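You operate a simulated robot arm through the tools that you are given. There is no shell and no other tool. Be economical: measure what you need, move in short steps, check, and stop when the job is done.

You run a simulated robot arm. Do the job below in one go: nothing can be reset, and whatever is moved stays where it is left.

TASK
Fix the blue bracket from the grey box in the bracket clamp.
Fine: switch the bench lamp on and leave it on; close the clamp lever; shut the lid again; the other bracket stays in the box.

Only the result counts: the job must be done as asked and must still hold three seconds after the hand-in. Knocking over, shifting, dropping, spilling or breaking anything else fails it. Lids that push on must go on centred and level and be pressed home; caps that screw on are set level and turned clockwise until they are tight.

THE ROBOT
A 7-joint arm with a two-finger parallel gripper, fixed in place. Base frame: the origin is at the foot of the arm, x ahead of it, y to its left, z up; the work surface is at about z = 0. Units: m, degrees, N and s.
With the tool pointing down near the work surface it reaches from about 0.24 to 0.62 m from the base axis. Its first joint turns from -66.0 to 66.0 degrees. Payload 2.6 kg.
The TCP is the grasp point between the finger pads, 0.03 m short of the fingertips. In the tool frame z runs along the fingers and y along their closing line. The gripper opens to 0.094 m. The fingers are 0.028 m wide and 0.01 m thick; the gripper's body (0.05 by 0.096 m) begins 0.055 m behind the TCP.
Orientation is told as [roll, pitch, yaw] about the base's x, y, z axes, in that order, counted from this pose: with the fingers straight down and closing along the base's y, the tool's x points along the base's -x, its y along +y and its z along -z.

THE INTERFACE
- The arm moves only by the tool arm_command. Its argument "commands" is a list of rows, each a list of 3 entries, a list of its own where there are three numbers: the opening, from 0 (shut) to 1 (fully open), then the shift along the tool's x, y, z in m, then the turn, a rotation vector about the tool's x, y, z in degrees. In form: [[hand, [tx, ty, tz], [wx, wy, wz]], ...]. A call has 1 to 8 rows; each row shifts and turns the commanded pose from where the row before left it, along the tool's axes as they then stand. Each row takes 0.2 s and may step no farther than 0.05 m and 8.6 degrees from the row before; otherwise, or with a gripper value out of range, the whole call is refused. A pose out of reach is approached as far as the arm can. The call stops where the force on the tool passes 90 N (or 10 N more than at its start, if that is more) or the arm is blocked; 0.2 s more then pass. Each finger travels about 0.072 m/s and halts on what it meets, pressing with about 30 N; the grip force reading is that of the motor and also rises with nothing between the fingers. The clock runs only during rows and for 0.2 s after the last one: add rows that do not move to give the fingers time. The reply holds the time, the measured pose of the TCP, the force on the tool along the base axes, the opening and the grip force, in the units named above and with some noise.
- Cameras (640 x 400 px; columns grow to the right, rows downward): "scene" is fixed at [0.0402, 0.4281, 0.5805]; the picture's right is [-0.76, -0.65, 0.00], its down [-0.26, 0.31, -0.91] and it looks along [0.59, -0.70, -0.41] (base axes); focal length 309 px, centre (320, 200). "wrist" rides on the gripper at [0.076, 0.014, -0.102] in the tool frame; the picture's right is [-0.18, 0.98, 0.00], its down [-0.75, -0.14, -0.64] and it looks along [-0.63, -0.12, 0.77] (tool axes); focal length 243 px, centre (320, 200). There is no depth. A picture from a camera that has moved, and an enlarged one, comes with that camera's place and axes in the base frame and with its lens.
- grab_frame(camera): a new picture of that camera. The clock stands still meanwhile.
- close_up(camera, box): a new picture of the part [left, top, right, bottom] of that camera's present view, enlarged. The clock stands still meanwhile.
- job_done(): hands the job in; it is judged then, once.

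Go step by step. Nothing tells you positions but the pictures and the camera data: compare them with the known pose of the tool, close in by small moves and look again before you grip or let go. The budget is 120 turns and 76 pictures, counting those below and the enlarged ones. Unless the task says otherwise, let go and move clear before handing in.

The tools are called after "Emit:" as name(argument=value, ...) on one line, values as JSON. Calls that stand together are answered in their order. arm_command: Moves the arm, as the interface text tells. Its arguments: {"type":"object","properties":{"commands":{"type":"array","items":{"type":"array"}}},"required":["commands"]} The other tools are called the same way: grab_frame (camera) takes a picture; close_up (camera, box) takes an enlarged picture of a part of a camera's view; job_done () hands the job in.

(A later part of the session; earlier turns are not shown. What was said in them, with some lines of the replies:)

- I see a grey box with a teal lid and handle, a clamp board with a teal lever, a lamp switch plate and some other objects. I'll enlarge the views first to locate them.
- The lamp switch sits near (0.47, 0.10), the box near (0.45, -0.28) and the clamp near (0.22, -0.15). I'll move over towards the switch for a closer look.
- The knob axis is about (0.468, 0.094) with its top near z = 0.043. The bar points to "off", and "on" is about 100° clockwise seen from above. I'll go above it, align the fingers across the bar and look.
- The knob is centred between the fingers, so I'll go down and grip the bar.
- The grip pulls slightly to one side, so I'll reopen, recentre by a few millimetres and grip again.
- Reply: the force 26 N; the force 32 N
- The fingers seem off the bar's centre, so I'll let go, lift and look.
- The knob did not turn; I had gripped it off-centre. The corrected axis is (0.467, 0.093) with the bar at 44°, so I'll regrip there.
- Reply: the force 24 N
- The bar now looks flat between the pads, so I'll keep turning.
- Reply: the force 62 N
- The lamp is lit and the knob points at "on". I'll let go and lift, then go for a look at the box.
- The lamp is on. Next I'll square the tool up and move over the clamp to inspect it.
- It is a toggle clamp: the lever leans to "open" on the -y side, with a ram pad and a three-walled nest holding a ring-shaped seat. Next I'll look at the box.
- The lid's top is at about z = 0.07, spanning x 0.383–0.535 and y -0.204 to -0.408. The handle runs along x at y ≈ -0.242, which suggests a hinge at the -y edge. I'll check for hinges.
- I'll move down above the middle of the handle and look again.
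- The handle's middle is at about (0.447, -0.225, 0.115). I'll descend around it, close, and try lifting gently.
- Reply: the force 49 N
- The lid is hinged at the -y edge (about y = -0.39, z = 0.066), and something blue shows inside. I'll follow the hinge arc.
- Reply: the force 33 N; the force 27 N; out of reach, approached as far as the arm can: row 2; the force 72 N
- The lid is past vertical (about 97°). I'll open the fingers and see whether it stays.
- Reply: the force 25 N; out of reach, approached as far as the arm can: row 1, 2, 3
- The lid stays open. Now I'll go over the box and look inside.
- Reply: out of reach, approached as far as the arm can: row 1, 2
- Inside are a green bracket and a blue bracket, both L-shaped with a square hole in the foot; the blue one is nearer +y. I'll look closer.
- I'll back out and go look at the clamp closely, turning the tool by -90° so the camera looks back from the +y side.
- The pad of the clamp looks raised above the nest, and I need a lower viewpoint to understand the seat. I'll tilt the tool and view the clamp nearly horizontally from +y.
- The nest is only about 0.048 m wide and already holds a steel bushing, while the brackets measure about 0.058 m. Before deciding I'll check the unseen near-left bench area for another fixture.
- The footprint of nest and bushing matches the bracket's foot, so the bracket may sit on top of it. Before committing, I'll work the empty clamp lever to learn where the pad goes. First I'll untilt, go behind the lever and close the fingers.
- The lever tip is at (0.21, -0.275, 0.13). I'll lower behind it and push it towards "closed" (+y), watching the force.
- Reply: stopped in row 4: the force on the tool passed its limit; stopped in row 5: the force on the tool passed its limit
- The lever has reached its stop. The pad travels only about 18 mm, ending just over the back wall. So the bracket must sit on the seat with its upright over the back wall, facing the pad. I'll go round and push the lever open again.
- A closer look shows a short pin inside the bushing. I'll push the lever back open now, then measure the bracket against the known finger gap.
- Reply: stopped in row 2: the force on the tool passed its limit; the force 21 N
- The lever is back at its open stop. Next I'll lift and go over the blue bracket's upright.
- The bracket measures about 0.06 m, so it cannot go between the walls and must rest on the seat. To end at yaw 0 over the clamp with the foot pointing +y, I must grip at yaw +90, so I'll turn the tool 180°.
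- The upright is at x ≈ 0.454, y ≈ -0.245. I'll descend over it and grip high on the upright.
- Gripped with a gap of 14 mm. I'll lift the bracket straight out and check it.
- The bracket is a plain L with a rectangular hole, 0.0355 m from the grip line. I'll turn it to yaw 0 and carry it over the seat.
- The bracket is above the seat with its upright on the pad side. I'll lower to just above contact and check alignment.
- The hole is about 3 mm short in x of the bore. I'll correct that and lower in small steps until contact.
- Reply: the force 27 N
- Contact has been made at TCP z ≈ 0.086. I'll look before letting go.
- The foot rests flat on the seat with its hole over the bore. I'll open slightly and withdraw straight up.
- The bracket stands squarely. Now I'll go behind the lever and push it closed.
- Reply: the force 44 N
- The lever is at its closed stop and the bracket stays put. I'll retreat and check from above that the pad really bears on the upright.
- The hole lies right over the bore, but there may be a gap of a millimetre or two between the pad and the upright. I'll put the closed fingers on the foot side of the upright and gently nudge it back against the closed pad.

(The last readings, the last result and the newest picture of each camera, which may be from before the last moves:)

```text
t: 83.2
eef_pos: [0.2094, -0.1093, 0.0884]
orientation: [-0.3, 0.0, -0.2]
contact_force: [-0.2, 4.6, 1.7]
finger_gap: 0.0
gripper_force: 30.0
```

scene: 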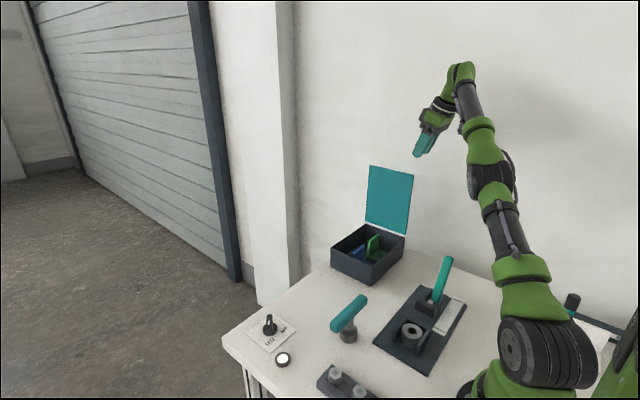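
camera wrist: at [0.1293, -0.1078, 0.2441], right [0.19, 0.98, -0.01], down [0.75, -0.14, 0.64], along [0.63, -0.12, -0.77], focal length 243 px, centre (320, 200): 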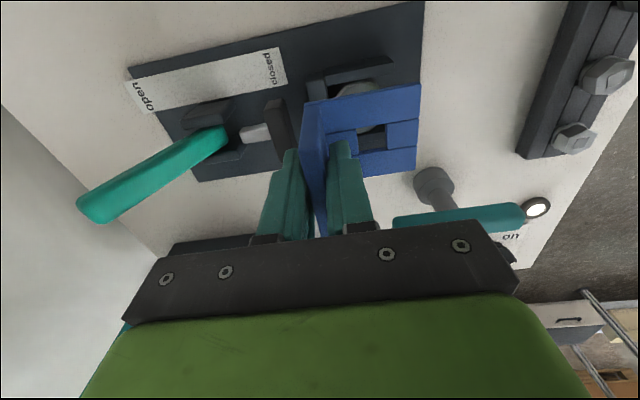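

Emit:
arm_command(commands=[[0, [0, 0.01, 0], [0, 0, 0]], [0, [0, 0.005, -0.045], [0, 0, 0]], [0, [0, 0, -0.045], [0, 0, 0]], [0, [0, -0.03, -0.045], [0, 0, 0]], [0, [0, -0.03, 0], [0, 0, 0]]])

Emit:
close_up(camera="wrist", box=[270, 10, 430, 130])

```text
refused: row 4 steps farther than a row can; nothing moved
```

```text
3.33 times, centred on (350, 70) of wrist
camera zoom: at [0.1329, -0.0951, 0.1901], right [0.19, 0.98, -0.01], down [0.75, -0.14, 0.64], along [0.63, -0.12, -0.77], focal length 809 px, centre (220, 633)
```

zoom: 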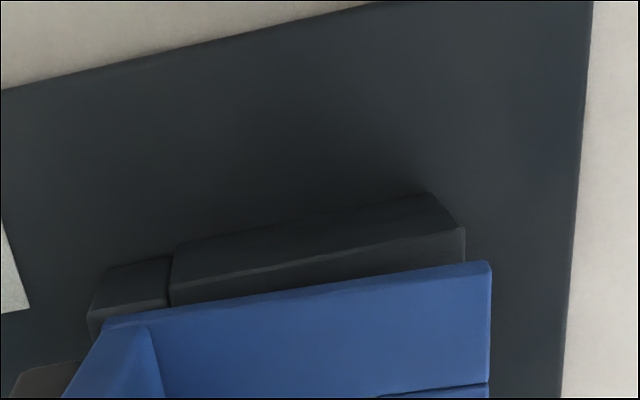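

Emit:
arm_command(commands=[[0, [0, 0.01, 0], [0, 0, 0]], [0, [0, 0.005, -0.045], [0, 0, 0]], [0, [0, 0, -0.045], [0, 0, 0]], [0, [0, -0.03, -0.035], [0, 0, 0]], [0, [0, -0.03, -0.01], [0, 0, 0]]])

Emit:
close_up(camera="wrist", box=[270, 10, 430, 130])

```text
t: 84.4
eef_pos: [0.2091, -0.1557, 0.2255]
orientation: [-0.3, 0.1, -0.1]
contact_force: [0.1, -0.8, 0.8]
finger_gap: 0.0
gripper_force: 30.8
```

```text
3.33 times, centred on (350, 70) of wrist
camera zoom: at [0.1325, -0.1402, 0.3267], right [0.19, 0.98, -0.01], down [0.75, -0.14, 0.64], along [0.63, -0.12, -0.77], focal length 809 px, centre (220, 633)
```

zoom: 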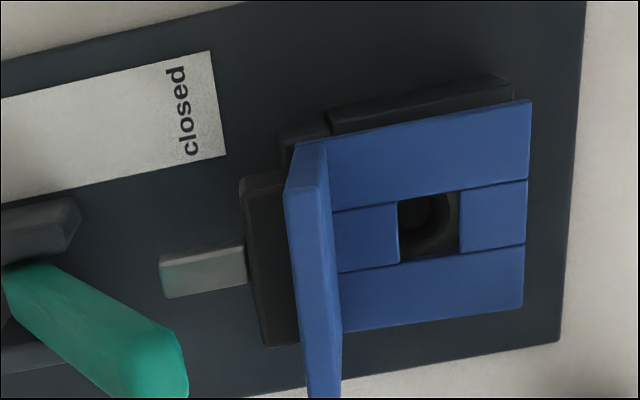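

My nudge tipped the bracket back slightly against the pad, and one picture is left. I'll press the foot's free end down flat with the closed fingertips, using force feedback.

Emit:
arm_command(commands=[[0, [0, 0.045, 0], [0, 0, 0]], [0, [0, 0.043, 0], [0, 0, 0]], [0, [0, 0, 0.045], [0, 0, 0]], [0, [0, 0, 0.045], [0, 0, 0]], [0, [0, 0, 0.045], [0, 0, 0]], [0, [0, 0, 0.01], [0, 0, 0]], [0, [0, 0, 0], [0, 0, 0]]])

Emit:
arm_command(commands=[[0, [0, 0, 0.003], [0, 0, 0]], [0, [0, 0, 0], [0, 0, 0]]])

Emit:
arm_command(commands=[[0, [0, 0, 0.002], [0, 0, 0]], [0, [0, 0, 0], [0, 0, 0]]])

```text
t: 86.0
eef_pos: [0.2116, -0.0679, 0.0786]
orientation: [-0.3, 0.1, -0.3]
contact_force: [-0.1, 0.1, 0.3]
finger_gap: 0.0002
gripper_force: 29.8
```

```text
t: 86.6
eef_pos: [0.2122, -0.0689, 0.0764]
orientation: [-0.4, 0.1, -0.2]
contact_force: [0.3, -1.0, 0.7]
finger_gap: 0.0
gripper_force: 29.7
```

```text
t: 87.2
eef_pos: [0.2125, -0.0678, 0.0748]
orientation: [-0.3, 0.2, -0.2]
contact_force: [-0.9, 0.9, 0.1]
finger_gap: 0.0
gripper_force: 30.6
```

Emit:
arm_command(commands=[[0, [0, 0, 0.002], [0, 0, 0]], [0, [0, 0, 0], [0, 0, 0]]])

Emit:
arm_command(commands=[[0, [0, 0, 0.002], [0, 0, 0]], [0, [0, 0, 0], [0, 0, 0]]])

Emit:
arm_command(commands=[[0, [0, 0, 0.002], [0, 0, 0]], [0, [0, 0, 0], [0, 0, 0]]])

Emit:
arm_command(commands=[[0, [0, 0, 0.002], [0, 0, 0]], [0, [0, 0, 0], [0, 0, 0]]])

```text
t: 87.8
eef_pos: [0.2133, -0.0687, 0.0725]
orientation: [-0.3, 0.0, -0.1]
contact_force: [-1.4, 0.0, 0.2]
finger_gap: 0.0
gripper_force: 30.4
out of reach, approached as far as the arm can: row 1
```

```text
t: 88.4
eef_pos: [0.2133, -0.0684, 0.0699]
orientation: [-0.2, 0.1, -0.2]
contact_force: [-1.0, -0.5, 1.1]
finger_gap: 0.0001
gripper_force: 29.8
```

```text
t: 89.0
eef_pos: [0.2142, -0.0686, 0.0704]
orientation: [-0.1, 0.2, -0.4]
contact_force: [-25.6, 2.5, 75.7]
finger_gap: 0.0002
gripper_force: 30.3
```

```text
t: 89.3
eef_pos: [0.214, -0.0701, 0.0704]
orientation: [-0.1, 0.3, -0.3]
contact_force: [-4.5, 1.1, 14.4]
finger_gap: 0.0
gripper_force: 30.2
stopped in row 1: the force on the tool passed its limit (the readings are from after the stop); the commanded pose is now the measured one
```

The foot is pressed flat (its top at z = 0.040). I'll go back behind the lever and push it firmly to its closed stop again.

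Emit:
arm_command(commands=[[0, [0, 0, -0.03], [0, 0, 0]], [0, [0.004, 0, -0.045], [0, 0, 0]], [0, [0, 0, -0.045], [0, 0, 0]], [0, [0, 0, -0.048], [0, 0, 0]], [0, [0, -0.048, 0], [0, 0, 0]], [0, [0, -0.048, 0], [0, 0, 0]], [0, [0, -0.048, 0], [0, 0, 0]], [0, [0, -0.048, 0], [0, 0, 0]]])

Emit:
arm_command(commands=[[0, [0, -0.02, 0.03], [0, 0, 0]], [0, [0, 0, 0.045], [0, 0, 0]], [0, [0, 0, 0.045], [0, 0, 0]], [0, [0, 0.015, 0], [0, 0, 0]], [0, [0, 0.015, 0], [0, 0, 0]], [0, [0, 0.015, 0], [0, 0, 0]], [0, [0, 0.012, 0], [0, 0, 0]]])

```text
t: 91.1
eef_pos: [0.2102, -0.2609, 0.2374]
orientation: [-0.1, 0.2, -0.4]
contact_force: [-0.1, -0.1, 0.7]
finger_gap: 0.0
gripper_force: 29.9
```

```text
t: 92.7
eef_pos: [0.2086, -0.2225, 0.119]
orientation: [-0.2, 0.3, -0.3]
contact_force: [1.2, -0.7, -0.8]
finger_gap: 0.0
gripper_force: 29.8
```

Emit:
arm_command(commands=[[0, [0, 0.004, 0], [0, 0, 0]], [0, [0, 0.003, 0], [0, 0, 0]], [0, [0, 0, 0], [0, 0, 0]]])

Emit:
arm_command(commands=[[0, [0, 0.003, 0], [0, 0, 0]], [0, [0, 0.003, 0], [0, 0, 0]], [0, [0, 0.003, 0], [0, 0, 0]], [0, [0, 0, 0], [0, 0, 0]]])

```text
t: 93.5
eef_pos: [0.2085, -0.2169, 0.1176]
orientation: [-0.2, 0.2, -0.4]
contact_force: [0.9, -0.5, 0.6]
finger_gap: 0.0
gripper_force: 29.9
```

```text
t: 94.5
eef_pos: [0.2092, -0.2101, 0.1191]
orientation: [-0.5, 0.1, -0.4]
contact_force: [-2.8, -19.7, 1.8]
finger_gap: 0.0
gripper_force: 30.1
```

Emit:
arm_command(commands=[[0, [0, 0.003, 0], [0, 0, 0]], [0, [0, 0.001, 0], [0, 0, 0]], [0, [0, 0, 0], [0, 0, 0]]])

```text
t: 95.3
eef_pos: [0.2094, -0.2096, 0.1197]
orientation: [-0.9, -0.1, -0.1]
contact_force: [-8.2, -41.0, 5.1]
finger_gap: 0.0001
gripper_force: 29.3
```

The lever is back at its closed stop. Next is the lid: I'll tilt the hand and bring open fingers in from the -x side to straddle the lid's near edge, so it can be lowered under control.

Emit:
arm_command(commands=[[0, [0, -0.02, 0], [0, 0, 0]], [0, [0, -0.005, -0.045], [0, 0, 0]], [0, [0, 0, -0.045], [0, 0, 0]], [0.3, [-0.02, -0.034, 0], [0, 0, 0]], [0.58, [-0.02, -0.034, 0], [0, 0, 0]], [0.58, [-0.02, -0.034, 0], [0, 0, 0]], [0.58, [-0.02, -0.034, 0], [0, 0, 0]], [0.58, [-0.02, -0.034, 0], [0, 0, 0]]])

Emit:
arm_command(commands=[[0.58, [0, 0, 0], [0, -8, 0]], [0.58, [0, 0, 0], [0, -8, 0]], [0.58, [0, 0, 0], [0, -8, 0]], [0.58, [0, 0, 0], [0, -8, 0]], [0.58, [0, 0, 0], [0, -8, 0]]])

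```text
t: 97.1
eef_pos: [0.3086, -0.3999, 0.2081]
orientation: [-0.2, 0.2, -0.4]
contact_force: [-0.3, -1.0, 0.7]
finger_gap: 0.0547
gripper_force: 0.1
```

```text
t: 98.3
eef_pos: [0.3087, -0.3982, 0.2087]
orientation: [-0.3, -39.9, -0.2]
contact_force: [0.2, 0.9, 0.6]
finger_gap: 0.0544
gripper_force: 0.1
```

Emit:
arm_command(commands=[[0.58, [-0.0142, -0.0023, 0.0179], [0, 0, 0]], [0.58, [-0.0142, -0.0023, 0.0179], [0, 0, 0]], [0.58, [-0.0142, -0.0023, 0.0179], [0, 0, 0]], [0.58, [0, 0, 0], [0, 0, 0]]])

Emit:
arm_command(commands=[[0.3, [0, 0, 0], [0, 0, 0]], [0.15, [0, 0, 0], [0, 0, 0]], [0.05, [0, 0, 0], [0, 0, 0]], [0.05, [0, 0, 0], [0, 0, 0]]])

```text
t: 99.3
eef_pos: [0.3754, -0.4051, 0.1944]
orientation: [-0.3, -39.9, -0.2]
contact_force: [0.6, -0.6, 0.1]
finger_gap: 0.0542
gripper_force: 0.1
```

```text
t: 100.3
eef_pos: [0.377, -0.4033, 0.1945]
orientation: [0.6, -39.8, -0.8]
contact_force: [-11.8, 19.5, 4.9]
finger_gap: 0.0171
gripper_force: 45.3
```

The gap reads 17 mm with a firm grip, so the lid is between the fingers. I'll loosen slightly and carry it round the hinge, turning with it.

Emit:
arm_command(commands=[[0.3, [0, 0, 0], [0, 0, 0]], [0.3, [-0.0006, 0.0192, -0.0007], [6.51, 0, -5.47]], [0.3, [-0.0006, 0.0192, -0.0007], [6.51, 0, -5.47]], [0.35, [-0.0006, 0.0192, -0.0007], [6.51, 0, -5.47]], [0.4, [-0.0006, 0.0192, -0.0007], [6.51, 0, -5.47]]])

```text
t: 101.5
eef_pos: [0.377, -0.3333, 0.1778]
orientation: [-37.9, -32.6, 23.6]
contact_force: [0.4, -0.7, -0.6]
finger_gap: 0.0376
gripper_force: 0.1
out of reach, approached as far as the arm can: row 5
```

Emit:
arm_command(commands=[[0.2, [0, 0, 0], [0, 0, 0]], [0.0, [0, 0, 0], [0, 0, 0]], [0.0, [0, 0, 0], [0, 0, 0]], [0.0, [0, 0, 0], [0, 0, 0]]])

```text
t: 102.5
eef_pos: [0.3768, -0.3336, 0.1774]
orientation: [-37.8, -32.9, 23.4]
contact_force: [-11.5, 10.3, 8.2]
finger_gap: 0.0123
gripper_force: 45.1
```

The lid is still held. I'll loosen again and carry it further down without turning, keeping the hand clear of the clamp.

Emit:
arm_command(commands=[[0.35, [0, 0, 0], [0, 0, 0]], [0.45, [-0.0006, 0.0176, -0.0007], [0, 0, 0]], [0.55, [0.001, 0.0174, 0.0012], [0, 0, 0]], [0.6, [0.0026, 0.0172, 0.0031], [0, 0, 0]], [0.65, [0.004, 0.0164, 0.0048], [0, 0, 0]], [0.65, [0, 0, 0], [0, 0, 0]]])

```text
t: 103.9
eef_pos: [0.3757, -0.28, 0.1337]
orientation: [-37.8, -32.9, 23.3]
contact_force: [0.8, 0.5, 0.4]
finger_gap: 0.061
gripper_force: 0.0
```

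Emit:
arm_command(commands=[[0.65, [0.004, 0.0117, 0.0048], [0, 0, 0]], [0.65, [0, 0, 0], [0, 0, 0]], [0.65, [0.023, 0, -0.0193], [0, 0, 0]], [0.65, [0.023, 0, -0.0193], [0, 0, 0]], [0.65, [0, 0, 0], [0, 0, 0]], [0.65, [0, 0, 0], [0, 0, 0]]])

```text
t: 105.3
eef_pos: [0.3158, -0.2736, 0.1219]
orientation: [-37.9, -32.8, 23.4]
contact_force: [-0.8, -0.1, 0.0]
finger_gap: 0.0613
gripper_force: 0.0
```

The lid should have dropped shut. I'll raise, restore the tool to straight down, and then verify the lid by touch.

Emit:
arm_command(commands=[[0.3, [-0.0213, -0.0223, -0.0254], [0, 0, 0]], [0, [-0.0213, -0.0223, -0.0254], [0, 0, 0]], [0, [0, 0, 0], [-6.51, 0, 5.47]], [0, [0, 0, 0], [-6.51, 0, 5.47]], [0, [0, 0, 0], [-6.51, 0, 5.47]], [0, [0, 0, 0], [-6.51, 0, 5.47]], [0, [0, 0, 0], [0, 8, 0]], [0, [0, 0, 0], [0, 8, 0]]])

Emit:
arm_command(commands=[[0, [0, 0, 0], [0, 8, 0]], [0, [0, 0, 0], [0, 8, 0]], [0, [0, 0, 0], [0, 8, 0]]])

```text
t: 107.1
eef_pos: [0.3168, -0.2784, 0.2025]
orientation: [3.3, -23.3, -1.3]
contact_force: [-0.3, -0.3, -0.6]
finger_gap: 0.0
gripper_force: 30.4
```

```text
t: 107.9
eef_pos: [0.3154, -0.2779, 0.2027]
orientation: [2.8, 0.7, -0.1]
contact_force: [-0.7, -0.8, 0.4]
finger_gap: 0.0
gripper_force: 29.6
```

Emit:
arm_command(commands=[[0, [0, 0, -0.035], [-2.5, 0, 0]], [0, [-0.0385, 0, 0], [0, 0, 0]], [0, [-0.0385, 0, 0], [0, 0, 0]], [0, [-0.0385, -0.002, 0], [0, 0, 0]], [0, [0, 0, 0.03], [0, 0, 0]], [0, [0, 0, 0.03], [0, 0, 0]], [0, [0, 0, 0.03], [0, 0, 0]], [0, [0, 0, 0.03], [0, 0, 0]]])

Emit:
arm_command(commands=[[0, [0, 0, 0.007], [0, 0, 0]], [0, [0, 0, 0.004], [0, 0, 0]], [0, [0, 0, 0.003], [0, 0, 0]], [0, [0, 0, 0], [0, 0, 0]]])

```text
t: 109.7
eef_pos: [0.4305, -0.2697, 0.1169]
orientation: [5.5, 0.6, 0.1]
contact_force: [-0.2, 0.5, 0.1]
finger_gap: 0.0003
gripper_force: 29.9
```

```text
t: 110.7
eef_pos: [0.4323, -0.2689, 0.1122]
orientation: [5.3, 0.1, -0.4]
contact_force: [-32.6, 12.8, 71.2]
finger_gap: 0.0
gripper_force: 29.7
```

I felt the lid as a firm surface at about the expected height. I'll move clear to near the start pose and use the last picture to verify everything.

Emit:
arm_command(commands=[[0, [0, 0, -0.04], [-2.5, 0, 0]], [0, [0, 0, -0.048], [-2.5, 0, 0]], [0, [0, 0, -0.048], [0, 0, 0]], [0, [0, 0, -0.048], [0, 0, 0]], [0.2, [0.025, 0.029, -0.03], [0, 0, 0]], [0.3, [0.025, 0.029, -0.03], [0, 0, 0]], [0.3, [0.025, 0.029, -0.03], [0, 0, 0]], [0.3, [0.025, 0.029, -0.03], [0, 0, 0]]])

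Emit:
arm_command(commands=[[0.3, [0.025, 0.029, -0.02], [0, 0, 0]], [0.3, [0.025, 0.029, 0], [0, 0, 0]]])

Emit:
close_up(camera="scene", box=[250, 210, 490, 370])

```text
t: 112.5
eef_pos: [0.3346, -0.2046, 0.424]
orientation: [10.5, 0.6, 0.1]
contact_force: [0.4, 0.8, -0.3]
finger_gap: 0.0285
gripper_force: 0.2
```

```text
t: 113.1
eef_pos: [0.2848, -0.1501, 0.4531]
orientation: [10.4, 0.6, 0.1]
contact_force: [-0.1, -0.1, -1.4]
finger_gap: 0.0283
gripper_force: 0.1
```

```text
2.50 times, centred on (370, 290) of scene
camera zoom: at [0.0402, 0.4281, 0.5805], right [-0.76, -0.65, 0.0], down [-0.26, 0.31, -0.91], along [0.59, -0.7, -0.41], focal length 773 px, centre (195, -25)
```

zoom: 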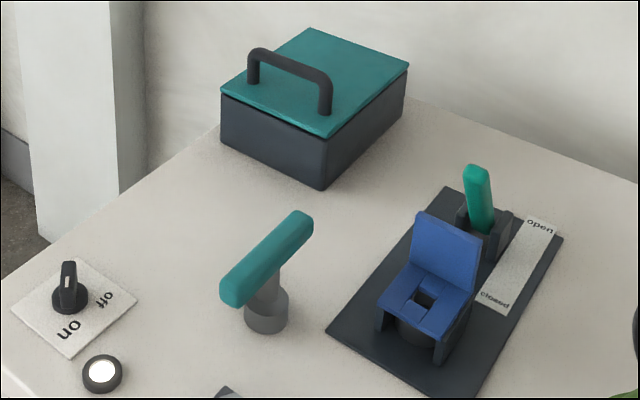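

The last picture shows the lamp lit, the lid shut, the blue bracket flat on the clamp seat with the lever at its closed stop, and the arm clear, so I'm handing in.

Emit:
job_done()

```text
The job is handed in.
```

I handed the job in with the blue bracket in the clamp, but I'm not certain it is firmly held. The lamp is on, the lever is at its closed stop, the lid is shut and the green bracket is still in the box.

- **How the bracket sits:** it was too wide to go between the clamp's walls. It rests on top of them, over a steel bushing that was already there and that I left in place.
- **How firmly it is held:** while pushing the bracket back against the pad I tipped it slightly. I pressed it flat and closed the lever again, but couldn't check closely afterwards that the pad grips it.
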